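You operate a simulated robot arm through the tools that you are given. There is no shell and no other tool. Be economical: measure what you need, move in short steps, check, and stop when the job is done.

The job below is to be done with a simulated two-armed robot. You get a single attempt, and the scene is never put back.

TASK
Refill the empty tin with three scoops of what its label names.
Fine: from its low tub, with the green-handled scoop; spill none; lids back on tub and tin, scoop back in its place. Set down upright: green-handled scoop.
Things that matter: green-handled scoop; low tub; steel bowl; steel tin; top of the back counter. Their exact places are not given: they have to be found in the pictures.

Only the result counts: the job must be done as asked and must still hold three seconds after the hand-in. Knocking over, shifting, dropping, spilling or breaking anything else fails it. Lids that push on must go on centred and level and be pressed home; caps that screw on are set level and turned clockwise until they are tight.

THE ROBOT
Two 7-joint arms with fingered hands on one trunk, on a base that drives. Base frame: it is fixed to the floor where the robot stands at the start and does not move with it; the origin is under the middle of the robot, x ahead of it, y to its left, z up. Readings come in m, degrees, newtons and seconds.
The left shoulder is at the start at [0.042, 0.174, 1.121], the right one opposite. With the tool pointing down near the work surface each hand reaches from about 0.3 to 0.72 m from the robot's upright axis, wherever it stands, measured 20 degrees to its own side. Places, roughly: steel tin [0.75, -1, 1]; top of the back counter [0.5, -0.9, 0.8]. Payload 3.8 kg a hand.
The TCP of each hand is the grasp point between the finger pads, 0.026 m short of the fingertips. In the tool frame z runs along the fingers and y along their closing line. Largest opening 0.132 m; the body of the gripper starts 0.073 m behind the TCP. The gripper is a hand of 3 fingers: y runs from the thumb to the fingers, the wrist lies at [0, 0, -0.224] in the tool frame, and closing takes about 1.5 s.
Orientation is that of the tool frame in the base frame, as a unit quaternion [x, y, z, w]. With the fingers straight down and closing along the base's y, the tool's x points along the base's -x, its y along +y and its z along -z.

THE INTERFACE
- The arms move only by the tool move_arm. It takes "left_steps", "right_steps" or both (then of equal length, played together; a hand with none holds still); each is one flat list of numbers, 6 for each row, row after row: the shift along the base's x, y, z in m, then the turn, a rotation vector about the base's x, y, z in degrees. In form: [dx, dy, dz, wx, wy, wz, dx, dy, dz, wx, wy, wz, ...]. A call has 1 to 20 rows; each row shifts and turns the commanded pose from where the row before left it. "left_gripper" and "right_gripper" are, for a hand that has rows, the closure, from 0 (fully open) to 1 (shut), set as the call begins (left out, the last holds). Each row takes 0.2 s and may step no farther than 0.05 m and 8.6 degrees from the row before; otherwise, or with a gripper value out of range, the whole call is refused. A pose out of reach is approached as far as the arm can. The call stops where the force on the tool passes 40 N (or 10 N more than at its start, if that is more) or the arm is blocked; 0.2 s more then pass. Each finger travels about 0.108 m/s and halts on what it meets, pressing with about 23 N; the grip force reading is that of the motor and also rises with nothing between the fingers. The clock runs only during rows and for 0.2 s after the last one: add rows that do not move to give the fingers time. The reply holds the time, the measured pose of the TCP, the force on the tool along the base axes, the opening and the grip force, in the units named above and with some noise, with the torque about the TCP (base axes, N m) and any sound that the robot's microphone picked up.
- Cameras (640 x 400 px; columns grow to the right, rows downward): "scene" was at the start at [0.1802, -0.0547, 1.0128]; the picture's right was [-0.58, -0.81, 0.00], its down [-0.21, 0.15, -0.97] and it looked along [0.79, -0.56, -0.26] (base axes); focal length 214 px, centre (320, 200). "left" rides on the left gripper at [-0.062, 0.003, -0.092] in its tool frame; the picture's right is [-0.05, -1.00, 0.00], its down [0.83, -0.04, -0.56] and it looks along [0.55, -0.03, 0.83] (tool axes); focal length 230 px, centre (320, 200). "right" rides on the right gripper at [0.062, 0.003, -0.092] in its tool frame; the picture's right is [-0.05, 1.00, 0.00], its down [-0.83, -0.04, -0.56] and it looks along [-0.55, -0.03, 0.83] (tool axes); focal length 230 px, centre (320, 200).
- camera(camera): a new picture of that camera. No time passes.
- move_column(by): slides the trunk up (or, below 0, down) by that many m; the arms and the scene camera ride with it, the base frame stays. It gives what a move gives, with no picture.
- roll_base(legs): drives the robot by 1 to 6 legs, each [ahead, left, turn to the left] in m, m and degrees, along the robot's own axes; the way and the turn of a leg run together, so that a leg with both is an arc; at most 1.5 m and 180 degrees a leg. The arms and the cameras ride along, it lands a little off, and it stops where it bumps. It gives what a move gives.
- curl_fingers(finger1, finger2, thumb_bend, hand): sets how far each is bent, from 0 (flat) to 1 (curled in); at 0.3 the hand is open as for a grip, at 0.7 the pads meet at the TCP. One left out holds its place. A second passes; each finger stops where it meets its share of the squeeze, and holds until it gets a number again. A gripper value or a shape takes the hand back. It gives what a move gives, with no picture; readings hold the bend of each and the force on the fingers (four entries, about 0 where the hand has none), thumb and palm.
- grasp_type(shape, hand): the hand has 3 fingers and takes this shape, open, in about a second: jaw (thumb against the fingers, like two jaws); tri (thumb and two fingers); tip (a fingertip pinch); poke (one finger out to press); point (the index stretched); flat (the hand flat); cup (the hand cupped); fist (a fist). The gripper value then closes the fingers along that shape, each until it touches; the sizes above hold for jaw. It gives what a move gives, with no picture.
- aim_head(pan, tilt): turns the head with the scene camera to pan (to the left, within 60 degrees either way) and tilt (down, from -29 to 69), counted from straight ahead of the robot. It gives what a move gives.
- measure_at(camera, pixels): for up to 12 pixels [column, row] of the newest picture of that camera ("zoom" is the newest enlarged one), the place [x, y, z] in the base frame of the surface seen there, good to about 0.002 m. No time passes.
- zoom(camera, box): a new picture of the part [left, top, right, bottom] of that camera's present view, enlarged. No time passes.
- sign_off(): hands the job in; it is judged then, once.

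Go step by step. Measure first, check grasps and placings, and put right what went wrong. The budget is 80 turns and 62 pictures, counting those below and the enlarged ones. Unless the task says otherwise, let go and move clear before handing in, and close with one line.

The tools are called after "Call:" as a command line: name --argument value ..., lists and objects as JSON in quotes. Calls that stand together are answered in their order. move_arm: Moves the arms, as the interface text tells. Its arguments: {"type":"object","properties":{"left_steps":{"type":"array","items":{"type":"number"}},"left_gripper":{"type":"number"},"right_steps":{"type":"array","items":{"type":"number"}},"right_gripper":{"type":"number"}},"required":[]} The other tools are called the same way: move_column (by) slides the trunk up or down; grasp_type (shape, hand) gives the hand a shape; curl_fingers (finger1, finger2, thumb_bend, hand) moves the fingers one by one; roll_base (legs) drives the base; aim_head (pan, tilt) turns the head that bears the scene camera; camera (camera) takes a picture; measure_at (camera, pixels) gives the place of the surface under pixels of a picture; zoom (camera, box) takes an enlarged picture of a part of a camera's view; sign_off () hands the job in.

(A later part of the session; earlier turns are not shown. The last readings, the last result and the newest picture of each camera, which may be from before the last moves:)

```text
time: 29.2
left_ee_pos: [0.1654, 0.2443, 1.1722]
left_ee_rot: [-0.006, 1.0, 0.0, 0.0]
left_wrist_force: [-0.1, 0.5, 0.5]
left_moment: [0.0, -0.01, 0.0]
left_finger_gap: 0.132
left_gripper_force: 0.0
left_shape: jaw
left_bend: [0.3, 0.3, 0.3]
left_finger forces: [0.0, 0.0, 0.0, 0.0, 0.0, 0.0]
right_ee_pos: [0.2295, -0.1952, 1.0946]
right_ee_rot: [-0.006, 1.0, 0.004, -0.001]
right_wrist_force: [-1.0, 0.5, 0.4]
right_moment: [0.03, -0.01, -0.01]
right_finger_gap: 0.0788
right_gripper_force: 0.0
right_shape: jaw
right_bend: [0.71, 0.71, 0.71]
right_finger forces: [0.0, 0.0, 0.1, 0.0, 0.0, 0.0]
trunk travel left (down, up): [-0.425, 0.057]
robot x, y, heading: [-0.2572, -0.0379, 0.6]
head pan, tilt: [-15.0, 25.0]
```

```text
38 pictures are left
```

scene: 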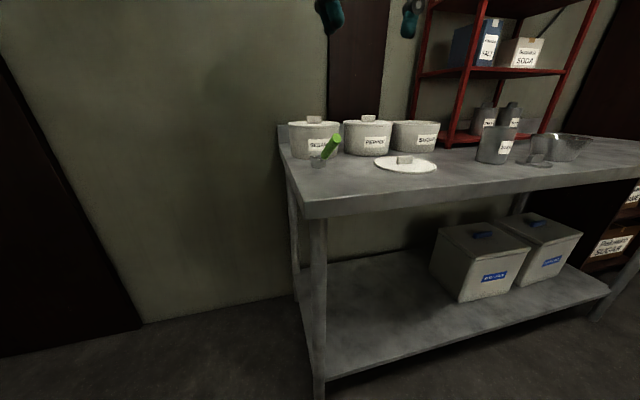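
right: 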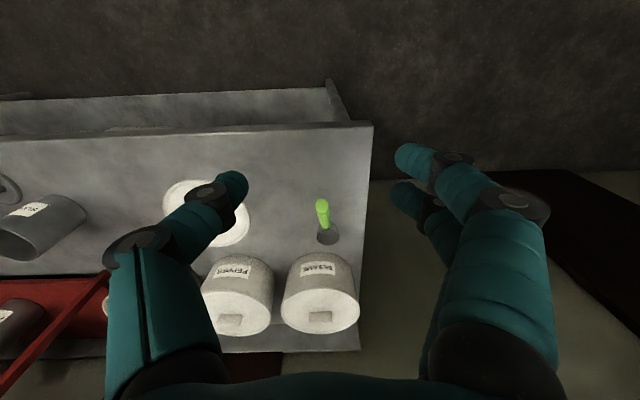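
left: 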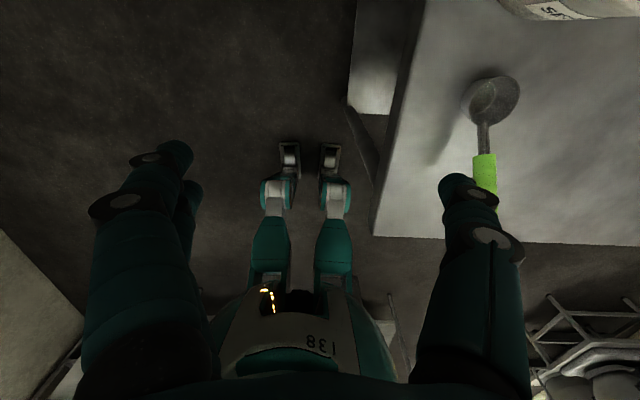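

There are also white boxes on the bottom shelf with blue labels and a labelled box at the right (615,245). I will check what they are before scooping, and look closely at the scoop.

Call:
zoom --camera "scene" --box '[420, 170, 640, 310]'

Call:
zoom --camera "right" --box '[270, 170, 390, 270]'

Call:
measure_at --camera "zoom" --pixels '[[275, 175], [278, 200], [283, 225], [285, 260], [293, 280], [300, 300], [310, 345], [300, 365], [265, 240], [302, 240], [270, 350], [360, 350]]'

```text
2.86 times, centred on (530, 240) of scene
```

zoom: 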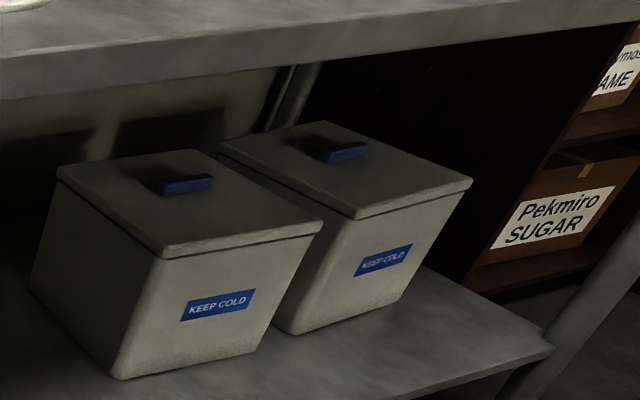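

```text
4.00 times, centred on (330, 220) of right
```

zoom: 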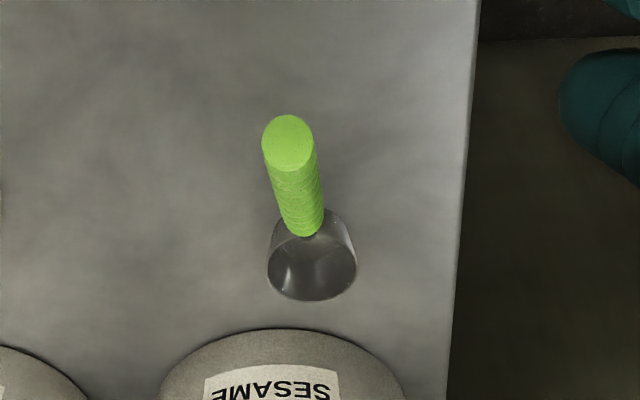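

```text
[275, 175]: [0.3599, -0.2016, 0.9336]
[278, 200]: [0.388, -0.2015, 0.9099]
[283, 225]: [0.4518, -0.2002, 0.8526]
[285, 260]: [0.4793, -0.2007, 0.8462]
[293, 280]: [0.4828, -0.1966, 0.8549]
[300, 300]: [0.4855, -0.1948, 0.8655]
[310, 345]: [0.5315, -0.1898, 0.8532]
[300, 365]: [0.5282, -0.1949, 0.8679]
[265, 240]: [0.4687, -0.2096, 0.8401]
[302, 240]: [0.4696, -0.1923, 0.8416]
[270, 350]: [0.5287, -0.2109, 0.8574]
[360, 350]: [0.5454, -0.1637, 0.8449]
```

Those boxes are unrelated (KEEP COLD, and stock boxes), so the SUGAR tub on the counter is the source. I will now measure the scoop's handle axis.

Call:
measure_at --camera "zoom" --pixels '[[288, 130], [288, 160], [266, 145], [310, 145], [292, 180], [298, 205], [304, 228], [270, 270], [355, 265], [312, 298], [340, 215], [285, 215]]'

```text
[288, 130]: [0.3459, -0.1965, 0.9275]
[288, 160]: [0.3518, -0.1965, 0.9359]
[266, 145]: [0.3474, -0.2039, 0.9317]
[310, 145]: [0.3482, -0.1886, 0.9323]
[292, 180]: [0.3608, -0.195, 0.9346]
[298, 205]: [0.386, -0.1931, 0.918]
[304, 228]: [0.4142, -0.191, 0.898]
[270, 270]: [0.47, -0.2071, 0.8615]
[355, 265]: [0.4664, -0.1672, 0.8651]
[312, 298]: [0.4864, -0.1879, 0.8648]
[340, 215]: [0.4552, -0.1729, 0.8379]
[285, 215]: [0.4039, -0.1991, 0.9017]
```

The handle axis pitches down 34° with about a 4° yaw, running from its end at (0.348, -0.196, 0.931) to the cup centred at (0.466, -0.187), rim z 0.866. I will turn the hand in line with the handle and move to a pose 10 cm behind.

Call:
move_arm --right_steps '[0, 0, 0, 0, -7.94, 0, 0, 0, 0, 0, -7.94, 0, 0, 0, 0, 0, -7.94, 0, 0, 0, 0, 0, -7.94, 0, 0.01, 0, -0.02, 0, -7.94, 0, 0.015, 0, -0.03, 0, -7.94, 0, 0.02, 0, -0.03, 0, -7.94, 0, 0.02, -0.002, -0.03, 0, 0, 3.5, 0.008, -0.002, -0.022, 0, 0, 0, 0, 0, 0, 0, 0, 0]'

Call:
camera --camera "right"

Call:
zoom --camera "scene" --box '[240, 80, 480, 230]'

```text
time: 31.4
left_ee_pos: [0.1652, 0.2459, 1.1715]
left_ee_rot: [-0.006, 1.0, 0.0, 0.0]
left_wrist_force: [0.4, 0.8, -0.2]
left_moment: [-0.03, -0.04, 0.01]
left_finger_gap: 0.1319
left_gripper_force: 0.0
left_shape: jaw
left_bend: [0.3, 0.3, 0.3]
left_finger forces: [0.0, 0.0, 0.0, 0.0, 0.0, 0.1]
right_ee_pos: [0.3411, -0.2481, 0.9648]
right_ee_rot: [-0.035, 0.884, 0.015, 0.466]
right_wrist_force: [0.9, -0.5, 0.2]
right_moment: [-0.01, 0.01, -0.03]
right_finger_gap: 0.079
right_gripper_force: 0.1
right_shape: jaw
right_bend: [0.71, 0.71, 0.71]
right_finger forces: [0.0, 0.0, 0.0, 0.0, 0.0, 0.0]
right hand out of reach, approached as far as the arm can: row 3, 4, 5, 6, 7
trunk travel left (down, up): [-0.425, 0.057]
robot x, y, heading: [-0.2517, -0.0348, 0.7]
head pan, tilt: [-15.0, 25.0]
```

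```text
35 pictures are left
```

right: 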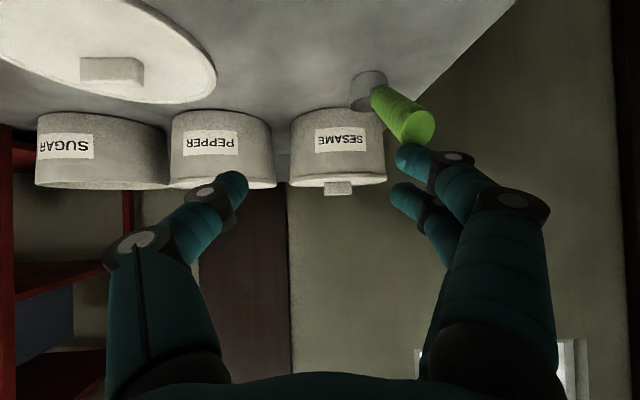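

```text
2.67 times, centred on (360, 155) of scene
```

zoom: 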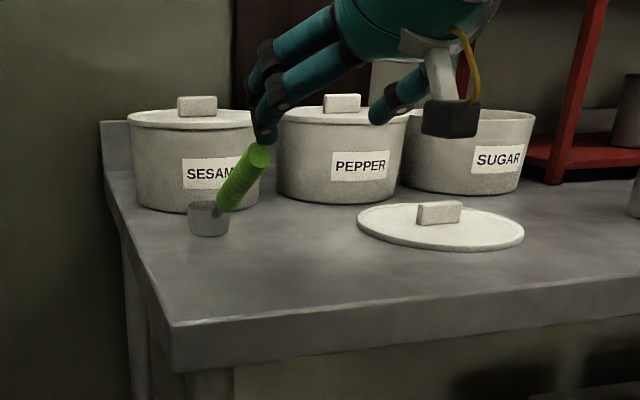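

The arm was too folded at that pose, so the hand stopped off-line at (0.341, -0.248), with a fingertip just above the handle end. I will lift first, then roll the base back 0.1 m.

Call:
move_arm --right_steps '[0, 0, 0.04, 0, 0, 0, 0, 0, 0.03, 0, 0, 0]'

Call:
roll_base --legs '[[-0.1, 0.0, 0]]'

```text
time: 32.0
left_ee_pos: [0.1644, 0.2457, 1.1707]
left_ee_rot: [-0.006, 1.0, 0.0, 0.0]
left_wrist_force: [0.0, 0.7, -0.5]
left_moment: [0.0, 0.02, -0.02]
left_finger_gap: 0.1318
left_gripper_force: 0.0
left_shape: jaw
left_bend: [0.3, 0.3, 0.3]
left_finger forces: [0.1, 0.0, 0.0, 0.1, 0.0, 0.1]
right_ee_pos: [0.3399, -0.2484, 1.0351]
right_ee_rot: [-0.034, 0.885, 0.015, 0.464]
right_wrist_force: [-1.0, 0.2, 0.0]
right_moment: [-0.04, 0.02, 0.0]
right_finger_gap: 0.0788
right_gripper_force: 0.0
right_shape: jaw
right_bend: [0.71, 0.71, 0.71]
right_finger forces: [0.0, 0.0, 0.1, 0.0, 0.1, 0.0]
trunk travel left (down, up): [-0.425, 0.057]
robot x, y, heading: [-0.2546, -0.0379, 0.8]
head pan, tilt: [-15.0, 25.0]
```

```text
time: 33.1
left_ee_pos: [0.0644, 0.2446, 1.1702]
left_ee_rot: [-0.006, 1.0, 0.0, 0.0]
left_wrist_force: [-0.9, 0.2, 1.2]
left_moment: [-0.01, -0.02, 0.01]
left_finger_gap: 0.132
left_gripper_force: 0.1
left_shape: jaw
left_bend: [0.3, 0.3, 0.3]
left_finger forces: [0.1, 0.1, 0.0, 0.1, 0.0, 0.0]
right_ee_pos: [0.2418, -0.2504, 1.0346]
right_ee_rot: [-0.034, 0.885, 0.014, 0.464]
right_wrist_force: [0.5, -0.4, 0.3]
right_moment: [0.0, -0.01, 0.01]
right_finger_gap: 0.0787
right_gripper_force: 0.0
right_shape: jaw
right_bend: [0.71, 0.71, 0.71]
right_finger forces: [0.0, 0.1, 0.1, 0.0, 0.0, 0.1]
trunk travel left (down, up): [-0.425, 0.057]
robot x, y, heading: [-0.3504, -0.0367, 0.7]
head pan, tilt: [-15.0, 25.0]
```

The tool axis (0.82, 0.056, -0.57) now matches the handle axis. I will move to the pre-grasp point 10 cm behind the grasp.

Call:
move_arm --right_steps '[0.01, 0.026, 0, 0, 0, 0, 0.01, 0.025, 0, 0, 0, 0, 0.02, 0, -0.03, 0, 0, 0, 0.02, 0, -0.042, 0, 0, 0, 0, 0, 0, 0, 0, 0]'

Call:
camera --camera "right"

```text
time: 34.3
left_ee_pos: [0.0635, 0.2445, 1.1709]
left_ee_rot: [-0.005, 1.0, 0.0, 0.0]
left_wrist_force: [0.0, 0.1, -0.1]
left_moment: [-0.01, 0.02, 0.03]
left_finger_gap: 0.1321
left_gripper_force: 0.0
left_shape: jaw
left_bend: [0.3, 0.3, 0.3]
left_finger forces: [0.0, 0.0, 0.0, 0.0, 0.0, 0.0]
right_ee_pos: [0.2999, -0.1996, 0.9628]
right_ee_rot: [-0.035, 0.885, 0.015, 0.465]
right_wrist_force: [0.6, 0.8, -0.3]
right_moment: [-0.03, 0.0, -0.01]
right_finger_gap: 0.0789
right_gripper_force: 0.0
right_shape: jaw
right_bend: [0.71, 0.71, 0.71]
right_finger forces: [0.0, 0.0, 0.1, 0.0, 0.0, 0.0]
trunk travel left (down, up): [-0.425, 0.057]
robot x, y, heading: [-0.3495, -0.039, 0.6]
head pan, tilt: [-15.0, 25.0]
```

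```text
33 pictures are left
```

right: 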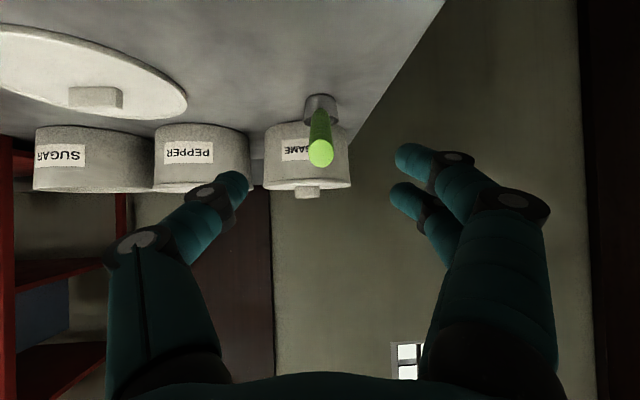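

The handle end at (321,152) is centred between the fingers. I will advance 10 cm along the axis.

Call:
move_arm --right_steps '[0.028, 0.002, -0.019, 0, 0, 0, 0.028, 0.002, -0.019, 0, 0, 0, 0.028, 0.002, -0.019, 0, 0, 0, 0, 0, 0, 0, 0, 0]'

Call:
camera --camera "right"

Call:
zoom --camera "scene" --box '[240, 80, 400, 180]'

```text
time: 35.3
left_ee_pos: [0.0646, 0.245, 1.1708]
left_ee_rot: [-0.006, 1.0, 0.0, 0.0]
left_wrist_force: [0.5, 0.0, 0.6]
left_moment: [0.05, -0.03, 0.01]
left_finger_gap: 0.1316
left_gripper_force: 0.0
left_shape: jaw
left_bend: [0.3, 0.3, 0.3]
left_finger forces: [0.0, 0.0, 0.0, 0.1, 0.0, 0.0]
right_ee_pos: [0.3835, -0.1925, 0.9069]
right_ee_rot: [-0.035, 0.885, 0.015, 0.465]
right_wrist_force: [-0.6, 0.5, -0.3]
right_moment: [0.03, 0.0, -0.01]
right_finger_gap: 0.0787
right_gripper_force: 0.1
right_shape: jaw
right_bend: [0.71, 0.71, 0.71]
right_finger forces: [0.1, 0.1, 0.0, 0.1, 0.1, 0.0]
trunk travel left (down, up): [-0.425, 0.057]
robot x, y, heading: [-0.3455, -0.0364, 0.9]
head pan, tilt: [-15.0, 25.0]
```

```text
32 pictures are left
```

right: 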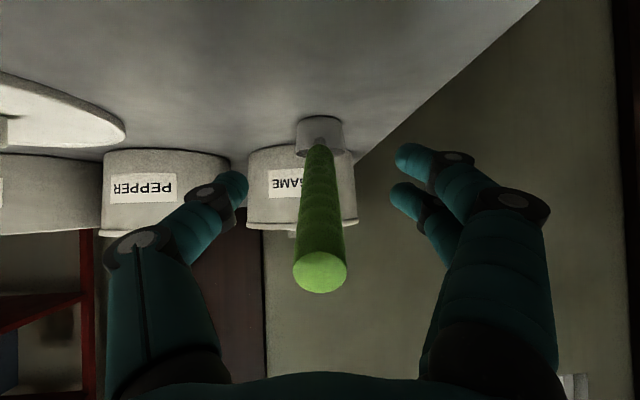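

```text
4.00 times, centred on (320, 130) of scene
```

zoom: 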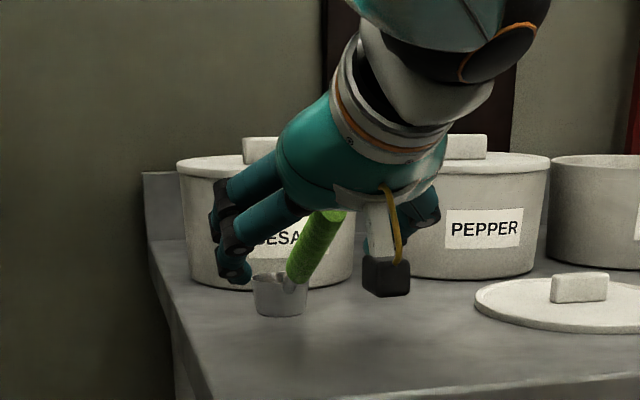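

The TCP projects to about (320,200), right on the handle. I will close the hand.

Call:
move_arm --right_steps '[0, 0, 0, 0, 0, 0, 0, 0, 0, 0, 0, 0, 0, 0, 0, 0, 0, 0, 0, 0, 0, 0, 0, 0, 0, 0, 0, 0, 0, 0, 0, 0, 0, 0, 0, 0]' --right_gripper 1

Call:
camera --camera "right"

```text
time: 36.7
left_ee_pos: [0.0646, 0.2437, 1.1699]
left_ee_rot: [-0.005, 1.0, 0.0, -0.001]
left_wrist_force: [-0.5, -1.0, 0.2]
left_moment: [0.0, -0.01, -0.05]
left_finger_gap: 0.1317
left_gripper_force: 0.0
left_shape: jaw
left_bend: [0.3, 0.3, 0.3]
left_finger forces: [0.0, 0.1, 0.1, 0.0, 0.0, 0.0]
right_ee_pos: [0.3846, -0.1938, 0.9054]
right_ee_rot: [-0.034, 0.885, 0.014, 0.464]
right_wrist_force: [-0.1, -0.7, 0.0]
right_moment: [0.01, 0.03, -0.01]
right_finger_gap: 0.0117
right_gripper_force: 23.0
right_shape: jaw
right_bend: [0.72, 0.72, 0.7]
right_finger forces: [10.6, 9.7, 0.0, 0.0, 19.9, 0.1]
trunk travel left (down, up): [-0.425, 0.057]
robot x, y, heading: [-0.351, -0.0396, 0.8]
head pan, tilt: [-15.0, 25.0]
```

```text
30 pictures are left
```

right: 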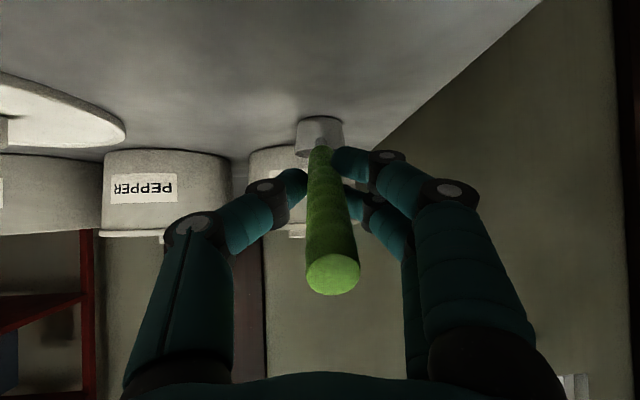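

The grip holds with 20 N on the handle. I will lift the scoop 10 cm and check that it rides along.

Call:
move_arm --right_steps '[0, 0, 0.005, 0, 0, 0, 0, 0, 0.015, 0, 0, 0, 0, 0, 0.04, 0, 0, 0, 0, 0, 0.05, 0, 0, 0, 0, 0, 0.03, 0, 0, 0]'

Call:
zoom --camera "scene" --box '[240, 50, 400, 150]'

Call:
camera --camera "right"

```text
time: 37.9
left_ee_pos: [0.0657, 0.2443, 1.1709]
left_ee_rot: [-0.007, 1.0, 0.0, -0.001]
left_wrist_force: [0.0, -0.4, -0.2]
left_moment: [-0.01, -0.05, 0.03]
left_finger_gap: 0.1321
left_gripper_force: 0.1
left_shape: jaw
left_bend: [0.3, 0.3, 0.3]
left_finger forces: [0.0, 0.1, 0.0, 0.0, 0.1, 0.0]
right_ee_pos: [0.3853, -0.1931, 1.0447]
right_ee_rot: [-0.034, 0.885, 0.015, 0.464]
right_wrist_force: [0.6, 0.7, -0.6]
right_moment: [-0.03, 0.06, -0.01]
right_finger_gap: 0.0114
right_gripper_force: 23.3
right_shape: jaw
right_bend: [0.72, 0.72, 0.7]
right_finger forces: [11.6, 10.4, 0.0, 0.1, 19.9, 0.0]
trunk travel left (down, up): [-0.425, 0.057]
robot x, y, heading: [-0.3503, -0.039, 0.5]
head pan, tilt: [-15.0, 25.0]
```

```text
4.00 times, centred on (320, 100) of scene
```

zoom: 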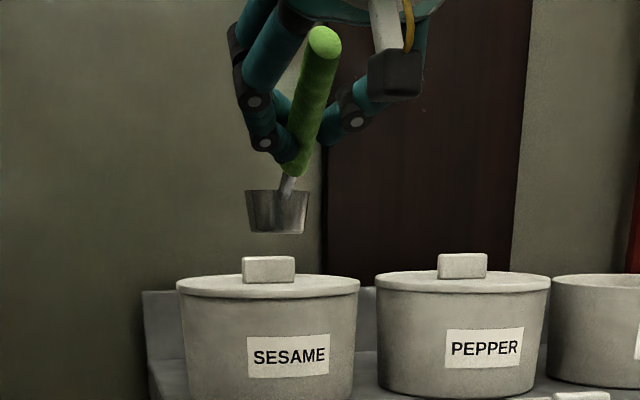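

```text
28 pictures are left
```

right: 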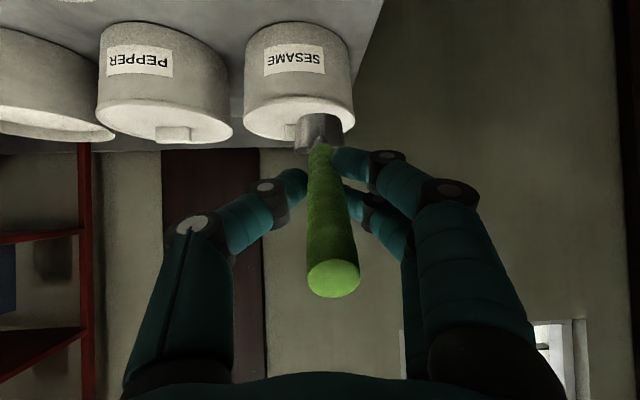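

The scoop is held and level. I will measure the cup relative to the hand and roll to the sugar tub.

Call:
measure_at --camera "right" --pixels '[[300, 125], [340, 125], [320, 140], [320, 118], [333, 280]]'

Call:
roll_base --legs '[[0.0, -0.4, 0]]'

Call:
camera --camera "right"

Call:
camera --camera "scene"

```text
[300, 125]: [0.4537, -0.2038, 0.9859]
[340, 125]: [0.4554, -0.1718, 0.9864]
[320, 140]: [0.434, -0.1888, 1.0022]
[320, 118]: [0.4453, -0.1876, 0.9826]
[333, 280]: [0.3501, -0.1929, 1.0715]
```

```text
time: 40.4
left_ee_pos: [0.0699, -0.1511, 1.1705]
left_ee_rot: [-0.006, 1.0, 0.001, -0.001]
left_wrist_force: [-0.3, 0.3, -0.5]
left_moment: [0.03, 0.04, -0.01]
left_finger_gap: 0.1318
left_gripper_force: 0.1
left_shape: jaw
left_bend: [0.3, 0.3, 0.3]
left_finger forces: [0.0, 0.0, 0.0, 0.1, 0.1, 0.1]
right_ee_pos: [0.3902, -0.5887, 1.0458]
right_ee_rot: [-0.034, 0.885, 0.014, 0.464]
right_wrist_force: [0.4, -0.7, -0.7]
right_moment: [-0.01, 0.07, 0.03]
right_finger_gap: 0.0115
right_gripper_force: 23.0
right_shape: jaw
right_bend: [0.72, 0.72, 0.7]
right_finger forces: [11.6, 10.3, 0.0, 0.0, 19.9, 0.0]
trunk travel left (down, up): [-0.425, 0.057]
robot x, y, heading: [-0.342, -0.4336, 0.5]
head pan, tilt: [-15.0, 25.0]
```

```text
27 pictures are left
```

right: 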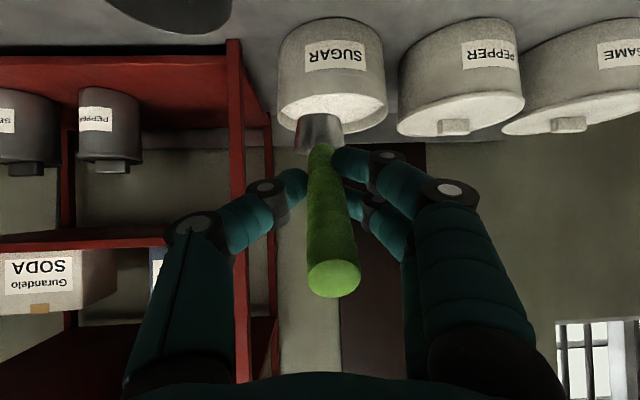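

```text
26 pictures are left
```

scene: 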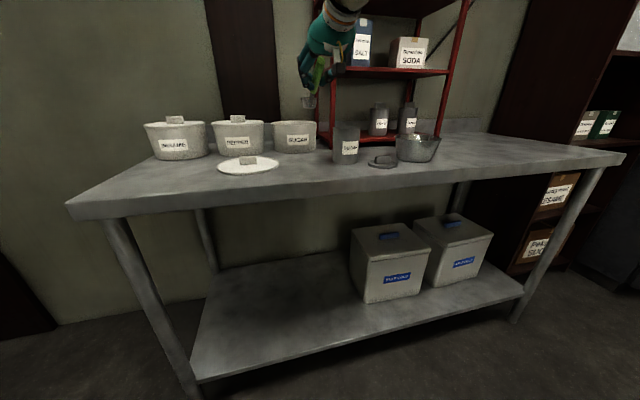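

I can see white sugar inside the tub at (345,102) in the right camera. I will measure its level and the rim.

Call:
measure_at --camera "right" --pixels '[[350, 103], [300, 103], [370, 103], [340, 98], [355, 125], [281, 100], [384, 100], [330, 88], [355, 112], [285, 90], [330, 80], [360, 118]]'

```text
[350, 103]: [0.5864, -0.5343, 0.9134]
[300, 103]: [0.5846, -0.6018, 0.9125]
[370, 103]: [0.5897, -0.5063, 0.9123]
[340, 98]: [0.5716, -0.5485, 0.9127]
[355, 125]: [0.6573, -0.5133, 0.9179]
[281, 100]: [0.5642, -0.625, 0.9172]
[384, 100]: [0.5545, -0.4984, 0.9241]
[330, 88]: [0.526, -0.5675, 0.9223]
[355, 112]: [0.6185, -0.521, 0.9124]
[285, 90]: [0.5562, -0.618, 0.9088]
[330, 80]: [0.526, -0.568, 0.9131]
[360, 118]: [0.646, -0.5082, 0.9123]
```

The sugar surface is at z 0.9125 and the rim at 0.928. Before scooping I will rehearse the pour motion with the scoop empty above the tin: a 120° roll, mouth toward -y.

Call:
move_arm --right_steps '[-0.018, -0.022, 0, 0, 0, 0, -0.018, -0.022, 0, 0, 0, 0, -0.018, -0.022, 0, 0, 0, 0, -0.017, -0.021, -0.005, 0, 0, 0, 0, 0, 0, 8.19, 0, -2.5, 0, 0, 0, 8.19, 0, -2.5, 0, 0, 0, 8.19, 0, -2.5, 0, 0, 0, 8.19, 0, -2.5, 0, 0, 0, 8.19, 0, -2.5, 0, 0, 0, 8.19, 0, -2.5, 0, 0, 0, 8.19, 0, -2.5, -0.001, 0, 0, 8.19, 0, -2.5, -0.001, 0, 0, 8.19, 0, -2.5, -0.001, 0, 0, 8.19, 0, -2.5, -0.001, 0, 0, 8.19, 0, -2.5, -0.001, 0, 0, 8.19, 0, -2.5, -0.001, 0, 0, 8.19, 0, -2.5, -0.001, 0, 0, 8.19, 0, -2.5]'

Call:
zoom --camera "scene" --box '[220, 50, 460, 200]'

Call:
camera --camera "right"

```text
time: 44.2
left_ee_pos: [0.0702, -0.1508, 1.1707]
left_ee_rot: [-0.006, 1.0, 0.0, 0.0]
left_wrist_force: [0.4, -0.8, 0.1]
left_moment: [-0.02, 0.03, 0.0]
left_finger_gap: 0.1321
left_gripper_force: 0.0
left_shape: jaw
left_bend: [0.3, 0.3, 0.3]
left_finger forces: [0.0, 0.0, 0.0, 0.1, 0.0, 0.0]
right_ee_pos: [0.3145, -0.7075, 1.0728]
right_ee_rot: [0.592, 0.443, 0.621, 0.26]
right_wrist_force: [-0.4, -0.2, -0.2]
right_moment: [-0.01, 0.07, 0.02]
right_finger_gap: 0.0116
right_gripper_force: 23.0
right_shape: jaw
right_bend: [0.72, 0.72, 0.7]
right_finger forces: [11.5, 11.5, 0.0, 0.0, 20.5, 0.1]
right hand out of reach, approached as far as the arm can: row 17, 18
trunk travel left (down, up): [-0.425, 0.057]
robot x, y, heading: [-0.3445, -0.4332, 0.5]
head pan, tilt: [-15.0, 25.0]
```

```text
2.67 times, centred on (340, 125) of scene
```

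zoom: 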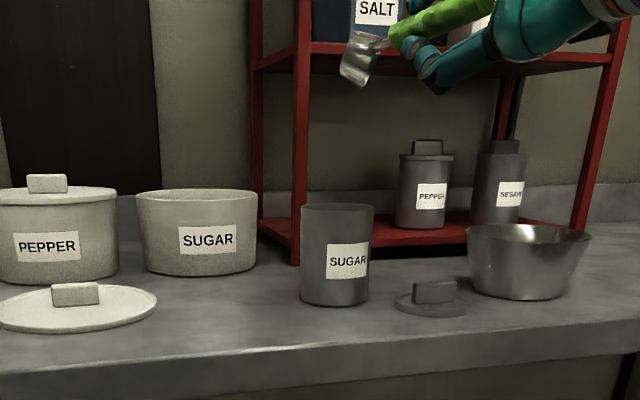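

```text
24 pictures are left
```

right: 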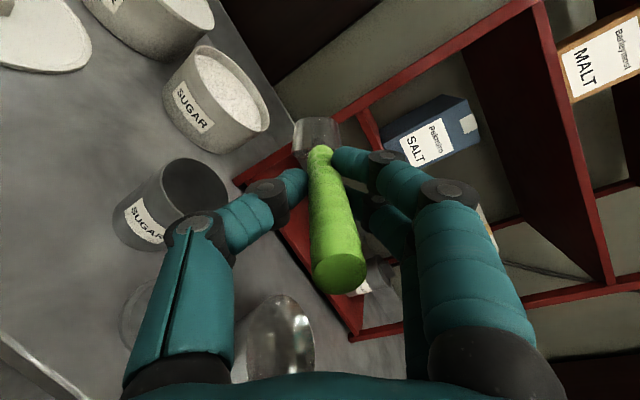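

The roll works to 120°, but the last rows drifted by -3 cm in y and +3 cm in z, which is a reach limit. Lowering the trunk 0.09 m and shifting the base 0.03 m left puts this same arm pose right over the tin, so I will do that and check.

Call:
move_column --by -0.08

Call:
roll_base --legs '[[0, 0.03, 0]]'

Call:
camera --camera "right"

Call:
zoom --camera "scene" --box '[260, 60, 420, 160]'

```text
time: 45.4
left_ee_pos: [0.0684, -0.151, 1.0907]
left_ee_rot: [-0.007, 1.0, 0.0, 0.0]
left_wrist_force: [0.1, 0.4, -0.1]
left_moment: [-0.01, 0.0, 0.03]
left_finger_gap: 0.1319
left_gripper_force: 0.0
left_shape: jaw
left_bend: [0.3, 0.3, 0.3]
left_finger forces: [0.0, 0.1, 0.0, 0.1, 0.0, 0.1]
right_ee_pos: [0.3156, -0.7076, 0.9925]
right_ee_rot: [0.59, 0.439, 0.623, 0.266]
right_wrist_force: [0.5, -0.1, -0.5]
right_moment: [-0.01, 0.04, -0.01]
right_finger_gap: 0.0115
right_gripper_force: 23.1
right_shape: jaw
right_bend: [0.72, 0.72, 0.7]
right_finger forces: [11.6, 11.5, 0.1, 0.0, 20.4, 0.0]
trunk travel left (down, up): [-0.345, 0.137]
robot x, y, heading: [-0.3489, -0.4334, 0.5]
head pan, tilt: [-15.0, 25.0]
```

```text
time: 46.2
left_ee_pos: [0.0695, -0.12, 1.0916]
left_ee_rot: [-0.006, 1.0, -0.001, -0.001]
left_wrist_force: [0.7, 0.0, -0.4]
left_moment: [0.0, -0.01, -0.02]
left_finger_gap: 0.1319
left_gripper_force: 0.1
left_shape: jaw
left_bend: [0.3, 0.3, 0.3]
left_finger forces: [0.1, 0.0, 0.0, 0.0, 0.0, 0.1]
right_ee_pos: [0.3145, -0.6777, 0.9931]
right_ee_rot: [0.591, 0.44, 0.622, 0.265]
right_wrist_force: [0.8, 0.7, -0.4]
right_moment: [-0.02, 0.07, -0.04]
right_finger_gap: 0.0114
right_gripper_force: 23.2
right_shape: jaw
right_bend: [0.72, 0.72, 0.7]
right_finger forces: [11.7, 11.4, 0.0, 0.0, 20.4, 0.0]
trunk travel left (down, up): [-0.345, 0.137]
robot x, y, heading: [-0.3507, -0.3996, 0.6]
head pan, tilt: [-15.0, 25.0]
```

```text
23 pictures are left
```

right: 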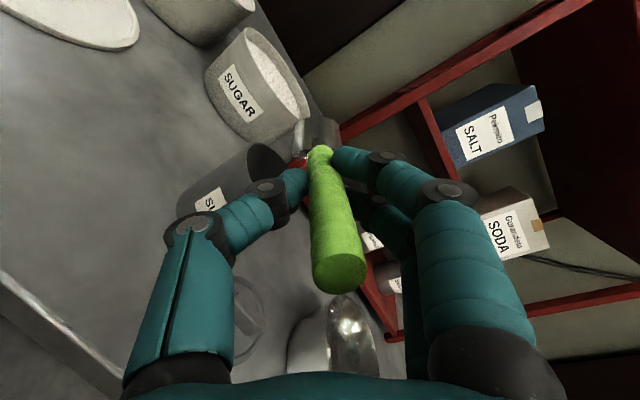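

```text
4.00 times, centred on (340, 110) of scene
```

zoom: 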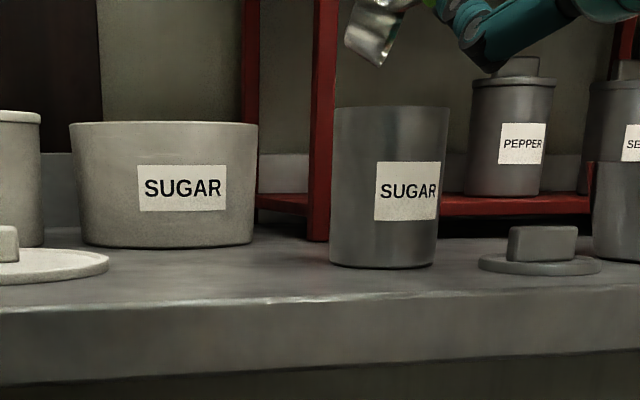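

The cup hangs above the tin: lip at zoom (378,65), tin mouth centre about (390,107). I will measure the lip positions against the tin.

Call:
measure_at --camera "zoom" --pixels '[[378, 62], [350, 42], [365, 55], [370, 20], [390, 20], [335, 112], [447, 112], [390, 113], [400, 5]]'

Call:
measure_at --camera "right" --pixels '[[296, 130], [318, 125], [336, 135], [265, 150], [280, 165], [245, 165], [250, 300]]'

```text
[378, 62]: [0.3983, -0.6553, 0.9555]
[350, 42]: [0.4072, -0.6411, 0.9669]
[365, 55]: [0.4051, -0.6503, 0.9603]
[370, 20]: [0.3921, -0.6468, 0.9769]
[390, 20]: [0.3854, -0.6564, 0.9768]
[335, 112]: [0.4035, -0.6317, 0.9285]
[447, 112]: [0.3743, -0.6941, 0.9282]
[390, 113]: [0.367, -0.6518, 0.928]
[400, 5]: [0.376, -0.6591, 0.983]
```

```text
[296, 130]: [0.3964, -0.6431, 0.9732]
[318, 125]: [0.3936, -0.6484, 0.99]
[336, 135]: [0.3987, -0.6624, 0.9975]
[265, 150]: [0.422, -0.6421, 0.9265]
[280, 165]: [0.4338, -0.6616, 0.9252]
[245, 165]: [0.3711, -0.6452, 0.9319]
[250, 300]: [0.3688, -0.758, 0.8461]
```

The lip hangs about 2.5 cm above the tin rim and 1 cm toward +y, so I will aim the pour 5 mm further to -y. Now I will reverse the roll to level and check the orientation.

Call:
move_arm --right_steps '[0, 0, 0.025, -8.19, 0, 2.5, 0, 0, 0, -8.19, 0, 2.5, 0, 0, 0, -8.19, 0, 2.5, 0, 0, 0, -8.19, 0, 2.5, 0, 0, 0, -8.19, 0, 2.5, 0, 0, 0, -8.19, 0, 2.5, 0, 0, 0, -8.19, 0, 2.5, 0, 0, 0, -8.19, 0, 2.5, 0, 0, 0, -8.19, 0, 2.5, 0, 0, 0, -8.19, 0, 2.5, 0, 0, 0, -8.19, 0, 2.5, 0, 0, 0, -8.19, 0, 2.5, 0, 0, 0, -8.19, 0, 2.5, 0, 0, 0, -8.19, 0, 2.5, 0, 0, 0, 0, 0, 0]'

```text
time: 49.4
left_ee_pos: [0.0699, -0.1206, 1.0895]
left_ee_rot: [-0.006, 1.0, 0.0, -0.001]
left_wrist_force: [1.0, 0.3, -0.7]
left_moment: [-0.03, -0.01, 0.0]
left_finger_gap: 0.132
left_gripper_force: 0.0
left_shape: jaw
left_bend: [0.3, 0.3, 0.3]
left_finger forces: [0.0, 0.0, 0.1, 0.0, 0.1, 0.0]
right_ee_pos: [0.3149, -0.6791, 1.0169]
right_ee_rot: [-0.036, 0.884, 0.015, 0.465]
right_wrist_force: [0.0, 0.5, -1.7]
right_moment: [0.03, 0.06, 0.02]
right_finger_gap: 0.0113
right_gripper_force: 23.4
right_shape: jaw
right_bend: [0.72, 0.72, 0.7]
right_finger forces: [12.9, 11.5, 0.0, 0.0, 19.9, 0.0]
trunk travel left (down, up): [-0.345, 0.137]
robot x, y, heading: [-0.3473, -0.4043, 0.6]
head pan, tilt: [-15.0, 25.0]
```

The orientation is fully restored. Next I will move over the tub at a safe height and dip the scoop nose-down 34°.

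Call:
move_arm --right_steps '[0, 0, 0.043, 0, 0, 0, 0.0383, 0.0192, 0, 0, 0, 0, 0.0383, 0.0192, 0, 0, 0, 0, 0.0383, 0.0192, 0, 0, 0, 0, 0.0383, 0.0192, 0, 0, 0, 0, 0.0383, 0.0192, 0, 0, 0, 0, 0.0383, 0.0192, 0, 0, 0, 0, 0, 0, 0, 0, 8.5, 0, 0, 0, 0, 0, 8.5, 0, 0, 0, 0, 0, 8.5, 0, 0.01, 0, 0, 0, 8.5, 0, 0, 0, 0, 0, 0, 0]'

Call:
zoom --camera "scene" --box '[220, 40, 380, 160]'

```text
time: 52.0
left_ee_pos: [0.0705, -0.1211, 1.0904]
left_ee_rot: [-0.006, 1.0, 0.0, -0.001]
left_wrist_force: [0.2, 0.3, 0.0]
left_moment: [0.01, 0.0, 0.0]
left_finger_gap: 0.1319
left_gripper_force: 0.0
left_shape: jaw
left_bend: [0.3, 0.3, 0.3]
left_finger forces: [0.0, 0.0, 0.0, 0.0, 0.0, 0.1]
right_ee_pos: [0.4211, -0.5684, 1.0085]
right_ee_rot: [-0.028, 0.982, 0.024, 0.185]
right_wrist_force: [-0.2, -0.8, -1.2]
right_moment: [-0.02, 0.05, -0.02]
right_finger_gap: 0.0111
right_gripper_force: 23.6
right_shape: jaw
right_bend: [0.71, 0.72, 0.71]
right_finger forces: [15.2, 13.4, 0.0, 0.1, 21.5, 0.0]
right hand out of reach, approached as far as the arm can: row 7, 8, 9, 10, 11
trunk travel left (down, up): [-0.345, 0.137]
robot x, y, heading: [-0.3441, -0.402, 0.5]
head pan, tilt: [-15.0, 25.0]
```

```text
3.33 times, centred on (300, 100) of scene
```

zoom: 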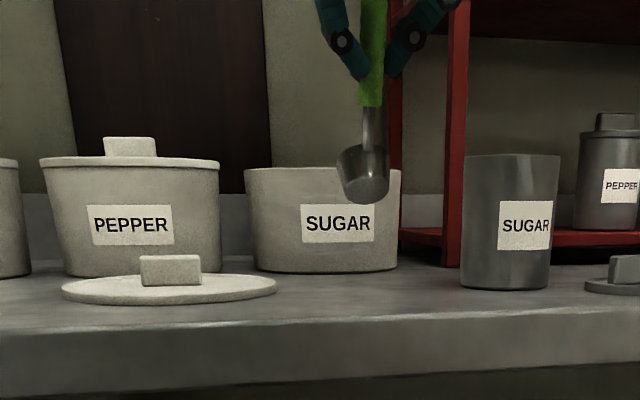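

The tub is too far from this base spot (the hand stopped at x 0.42), with the cup clear in front of it. I will raise the hand, then roll the base forward for dipping.

Call:
move_arm --right_steps '[-0.02, 0, 0.03, 0, 0, 0, -0.02, 0, 0.03, 0, 0, 0, 0, 0, 0.01, 0, 0, 0]'

Call:
roll_base --legs '[[0.165, 0, 0]]'

```text
time: 52.8
left_ee_pos: [0.0702, -0.1222, 1.0913]
left_ee_rot: [-0.006, 1.0, 0.001, -0.001]
left_wrist_force: [-0.5, -0.1, -0.4]
left_moment: [-0.01, 0.02, 0.01]
left_finger_gap: 0.1319
left_gripper_force: 0.0
left_shape: jaw
left_bend: [0.3, 0.3, 0.3]
left_finger forces: [0.1, 0.0, 0.0, 0.0, 0.0, 0.1]
right_ee_pos: [0.3816, -0.5691, 1.0795]
right_ee_rot: [-0.028, 0.982, 0.024, 0.185]
right_wrist_force: [0.5, 0.9, -1.4]
right_moment: [0.0, 0.02, 0.0]
right_finger_gap: 0.0111
right_gripper_force: 23.2
right_shape: jaw
right_bend: [0.71, 0.72, 0.71]
right_finger forces: [15.1, 13.5, 0.0, 0.0, 21.2, 0.0]
trunk travel left (down, up): [-0.345, 0.137]
robot x, y, heading: [-0.3476, -0.4021, 0.2]
head pan, tilt: [-15.0, 25.0]
```

```text
time: 54.3
left_ee_pos: [0.237, -0.1225, 1.0904]
left_ee_rot: [-0.005, 1.0, 0.0, -0.001]
left_wrist_force: [-0.2, 0.3, -0.4]
left_moment: [0.0, 0.03, 0.0]
left_finger_gap: 0.1317
left_gripper_force: 0.1
left_shape: jaw
left_bend: [0.3, 0.3, 0.3]
left_finger forces: [0.0, 0.1, 0.0, 0.0, 0.0, 0.0]
right_ee_pos: [0.5489, -0.5701, 1.0793]
right_ee_rot: [-0.027, 0.982, 0.024, 0.186]
right_wrist_force: [-0.3, -0.3, -1.3]
right_moment: [0.02, 0.04, 0.01]
right_finger_gap: 0.0109
right_gripper_force: 22.7
right_shape: jaw
right_bend: [0.71, 0.72, 0.71]
right_finger forces: [15.1, 13.6, 0.0, 0.1, 21.2, 0.0]
trunk travel left (down, up): [-0.345, 0.137]
robot x, y, heading: [-0.1838, -0.4001, 0.2]
head pan, tilt: [-15.0, 25.0]
```

The hand is over the tub at (0.549, -0.570). I will take a look before plunging.

Call:
camera --camera "right"

Call:
measure_at --camera "right" --pixels '[[320, 118], [302, 120], [340, 120], [320, 135], [335, 275]]'

```text
20 pictures are left
```

right: 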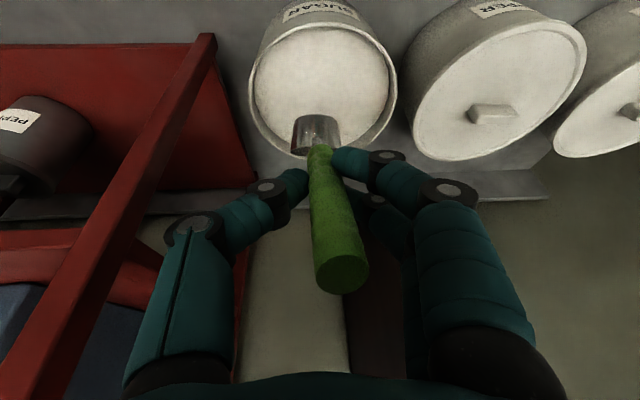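

```text
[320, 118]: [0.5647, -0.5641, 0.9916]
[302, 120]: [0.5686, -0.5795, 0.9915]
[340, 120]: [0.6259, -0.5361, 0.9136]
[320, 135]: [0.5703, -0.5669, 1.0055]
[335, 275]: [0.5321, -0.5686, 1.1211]
```

Aim looks good. I will plunge, sweep 2 cm forward, level while still in the sugar, and rise.

Call:
move_arm --right_steps '[0.006, 0.006, -0.035, 0, 0, 0, 0.005, 0, -0.035, 0, 0, 0, 0, 0, -0.02, 0, 0, 0, 0, 0, -0.017, 0, 0, 0, 0.01, 0, 0, 0, 0, 0, 0.01, 0, 0, 0, 0, 0, -0.011, 0, -0.007, 0, -8.5, 0, -0.011, 0, -0.007, 0, -8.5, 0, 0, 0, 0, 0, 0, 0]'

Call:
camera --camera "right"

```text
time: 56.3
left_ee_pos: [0.2373, -0.1219, 1.0916]
left_ee_rot: [-0.005, 1.0, 0.0, -0.001]
left_wrist_force: [0.3, 0.9, -0.7]
left_moment: [-0.01, -0.01, 0.02]
left_finger_gap: 0.1323
left_gripper_force: 0.0
left_shape: jaw
left_bend: [0.3, 0.3, 0.3]
left_finger forces: [0.0, 0.0, 0.0, 0.0, 0.0, 0.0]
right_ee_pos: [0.5565, -0.5647, 0.9579]
right_ee_rot: [-0.031, 0.943, 0.02, 0.331]
right_wrist_force: [-0.8, -0.1, -1.4]
right_moment: [-0.03, 0.0, 0.0]
right_finger_gap: 0.0112
right_gripper_force: 22.8
right_shape: jaw
right_bend: [0.71, 0.72, 0.71]
right_finger forces: [15.4, 13.6, 0.1, 0.1, 20.9, 0.1]
trunk travel left (down, up): [-0.345, 0.137]
robot x, y, heading: [-0.1793, -0.3986, 0.2]
head pan, tilt: [-15.0, 25.0]
```

```text
19 pictures are left
```

right: 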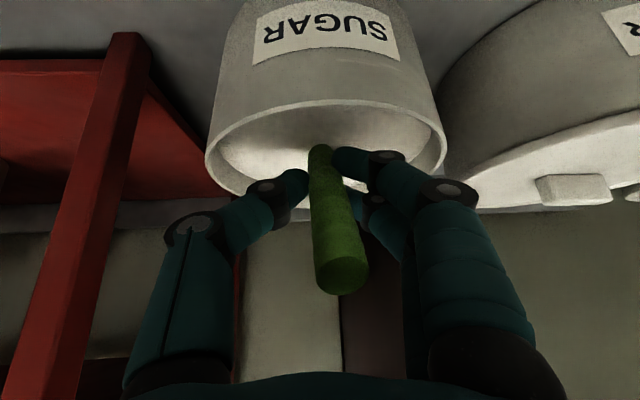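

The cup is fully under the sugar with no contact force. I will finish levelling and rise slowly.

Call:
move_arm --right_steps '[-0.007, 0, 0.004, 0, -6, 0, -0.006, 0, 0.006, 0, -6, 0, -0.005, 0, 0.006, 0, -5, 0, 0, 0, 0.015, 0, 0, 0, 0, 0, 0.02, 0, 0, 0, 0, 0, 0.02, 0, 0, 0, 0, 0, 0.015, 0, 0, 0]'

Call:
zoom --camera "scene" --box '[200, 20, 400, 160]'

```text
time: 57.9
left_ee_pos: [0.2355, -0.1216, 1.0916]
left_ee_rot: [-0.004, 1.0, 0.0, 0.0]
left_wrist_force: [-0.4, -0.3, -0.1]
left_moment: [0.03, 0.01, -0.03]
left_finger_gap: 0.132
left_gripper_force: 0.0
left_shape: jaw
left_bend: [0.3, 0.3, 0.3]
left_finger forces: [0.0, 0.1, 0.1, 0.0, 0.1, 0.0]
right_ee_pos: [0.5387, -0.5641, 1.0435]
right_ee_rot: [-0.033, 0.885, 0.015, 0.464]
right_wrist_force: [0.1, -0.6, 0.1]
right_moment: [0.01, 0.05, 0.01]
right_finger_gap: 0.0113
right_gripper_force: 23.2
right_shape: jaw
right_bend: [0.71, 0.72, 0.71]
right_finger forces: [15.2, 13.5, 0.0, 0.0, 20.7, 0.0]
trunk travel left (down, up): [-0.345, 0.137]
robot x, y, heading: [-0.181, -0.4046, 0.4]
head pan, tilt: [-15.0, 25.0]
```

```text
2.86 times, centred on (300, 90) of scene
```

zoom: 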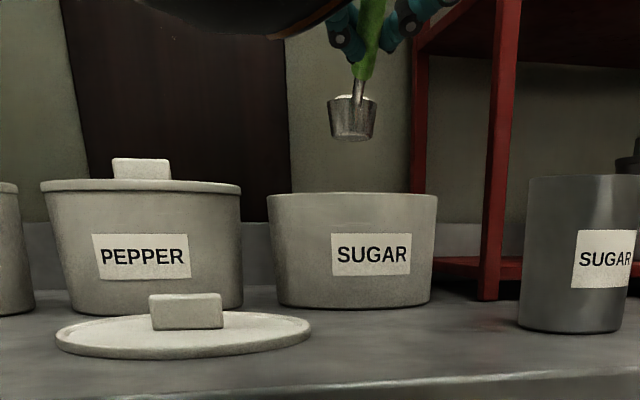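

The scoop came up full and level. I will roll back gently to the pour position.

Call:
roll_base --legs '[[-0.165, 0, 0]]'

```text
time: 59.3
left_ee_pos: [0.0741, -0.1234, 1.0916]
left_ee_rot: [-0.004, 1.0, 0.0, 0.0]
left_wrist_force: [0.4, 1.0, -0.3]
left_moment: [0.06, -0.02, -0.02]
left_finger_gap: 0.1315
left_gripper_force: 0.1
left_shape: jaw
left_bend: [0.3, 0.3, 0.3]
left_finger forces: [0.0, 0.1, 0.1, 0.0, 0.1, 0.1]
right_ee_pos: [0.3748, -0.5648, 1.0448]
right_ee_rot: [-0.032, 0.885, 0.015, 0.465]
right_wrist_force: [-0.1, 0.3, -0.6]
right_moment: [0.02, 0.05, -0.01]
right_finger_gap: 0.0111
right_gripper_force: 23.4
right_shape: jaw
right_bend: [0.71, 0.72, 0.71]
right_finger forces: [15.2, 13.4, 0.1, 0.0, 20.7, 0.1]
trunk travel left (down, up): [-0.345, 0.137]
robot x, y, heading: [-0.3412, -0.4045, 0.4]
head pan, tilt: [-15.0, 25.0]
```

I will carry the scoop over the tin slowly and check the pose.

Call:
move_arm --right_steps '[-0.0067, -0.0147, 0, 0, 0, 0, -0.0067, -0.0147, 0, 0, 0, 0, -0.0067, -0.0147, 0, 0, 0, 0, -0.0067, -0.0147, 0, 0, 0, 0, -0.0067, -0.0147, 0, 0, 0, 0, -0.0067, -0.0147, 0, 0, 0, 0, -0.0067, -0.0147, 0, 0, 0, 0, -0.0067, -0.0147, 0, 0, 0, 0, 0, 0, -0.015, 0, 0, 0, 0, 0, -0.014, 0, 0, 0]'

Call:
zoom --camera "scene" --box '[260, 40, 420, 160]'

Call:
measure_at --camera "zoom" --pixels '[[320, 70], [360, 70], [400, 70], [370, 110], [350, 50], [380, 50]]'

```text
time: 61.5
left_ee_pos: [0.0759, -0.1236, 1.0901]
left_ee_rot: [-0.004, 1.0, 0.0, -0.001]
left_wrist_force: [0.0, 0.2, -0.5]
left_moment: [0.02, 0.0, -0.02]
left_finger_gap: 0.132
left_gripper_force: 0.0
left_shape: jaw
left_bend: [0.3, 0.3, 0.3]
left_finger forces: [0.0, 0.0, 0.0, 0.1, 0.0, 0.1]
right_ee_pos: [0.3231, -0.6822, 1.0144]
right_ee_rot: [-0.032, 0.885, 0.015, 0.464]
right_wrist_force: [0.2, 0.2, -1.2]
right_moment: [0.02, 0.06, -0.01]
right_finger_gap: 0.0112
right_gripper_force: 22.6
right_shape: jaw
right_bend: [0.71, 0.72, 0.71]
right_finger forces: [15.2, 13.5, 0.0, 0.0, 20.8, 0.0]
trunk travel left (down, up): [-0.345, 0.137]
robot x, y, heading: [-0.3432, -0.4032, 0.3]
head pan, tilt: [-15.0, 25.0]
```

```text
3.33 times, centred on (340, 100) of scene
```

zoom: 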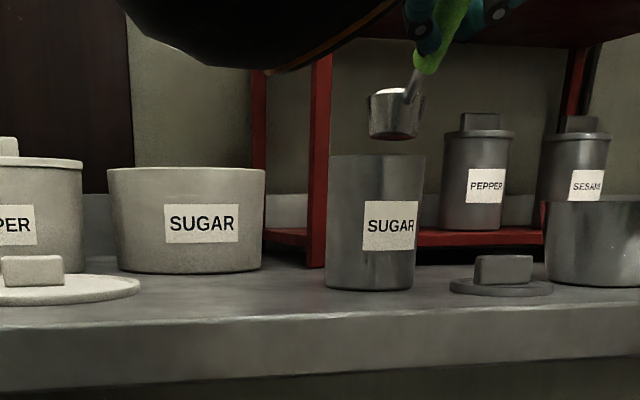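

```text
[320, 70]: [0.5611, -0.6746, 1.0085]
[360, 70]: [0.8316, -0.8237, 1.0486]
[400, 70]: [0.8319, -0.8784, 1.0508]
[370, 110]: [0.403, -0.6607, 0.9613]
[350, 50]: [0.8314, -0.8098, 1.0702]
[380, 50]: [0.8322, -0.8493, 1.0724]
```

The cup sits about 1.3 cm to -y of the tin's axis, so I will shift +1.2 cm in y first and drift back while rolling. Now the pour.

Call:
move_arm --right_steps '[-0.003, 0.012, 0, 0, 0, 0, 0, 0, 0, 8.19, 0, -2.5, 0, 0, 0, 8.19, 0, -2.5, 0, 0, 0, 8.19, 0, -2.5, 0, 0, -0.001, 8.19, 0, -2.5, 0, 0, -0.002, 8.19, 0, -2.5, 0, 0, -0.002, 8.19, 0, -2.5, 0, 0, -0.002, 8.19, 0, -2.5, 0, 0, -0.002, 8.19, 0, -2.5, -0.001, -0.001, -0.002, 8.19, 0, -2.5, -0.001, -0.002, -0.002, 8.19, 0, -2.5, -0.001, -0.002, -0.002, 8.19, 0, -2.5, -0.001, -0.002, -0.002, 8.19, 0, -2.5, 0, -0.002, -0.002, 8.19, 0, -2.5, 0, -0.001, -0.002, 8.19, 0, -2.5, 0, 0, 0, 0, 0, 0, 0, 0, 0, 0, 0, 0, 0, 0, 0, 0, 0, 0]'

Call:
zoom --camera "scene" --box '[260, 40, 420, 160]'

```text
time: 65.3
left_ee_pos: [0.0762, -0.1232, 1.0903]
left_ee_rot: [-0.004, 1.0, 0.0, -0.001]
left_wrist_force: [-0.1, -0.2, 0.0]
left_moment: [0.03, 0.01, -0.02]
left_finger_gap: 0.1318
left_gripper_force: 0.1
left_shape: jaw
left_bend: [0.3, 0.3, 0.3]
left_finger forces: [0.1, 0.0, 0.0, 0.0, 0.0, 0.1]
right_ee_pos: [0.3158, -0.6811, 0.9946]
right_ee_rot: [0.592, 0.438, 0.623, 0.264]
right_wrist_force: [1.2, 0.2, -0.2]
right_moment: [-0.01, 0.06, 0.0]
right_finger_gap: 0.0111
right_gripper_force: 22.8
right_shape: jaw
right_bend: [0.71, 0.72, 0.71]
right_finger forces: [14.5, 13.6, 0.1, 0.1, 21.0, 0.0]
trunk travel left (down, up): [-0.345, 0.137]
robot x, y, heading: [-0.3422, -0.4038, 0.3]
head pan, tilt: [-15.0, 25.0]
```

```text
3.33 times, centred on (340, 100) of scene
```

zoom: 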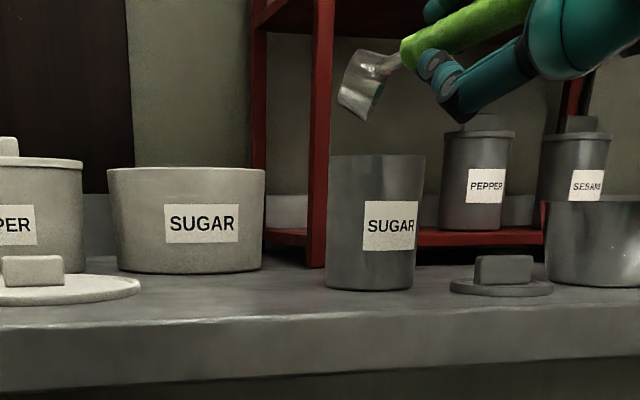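

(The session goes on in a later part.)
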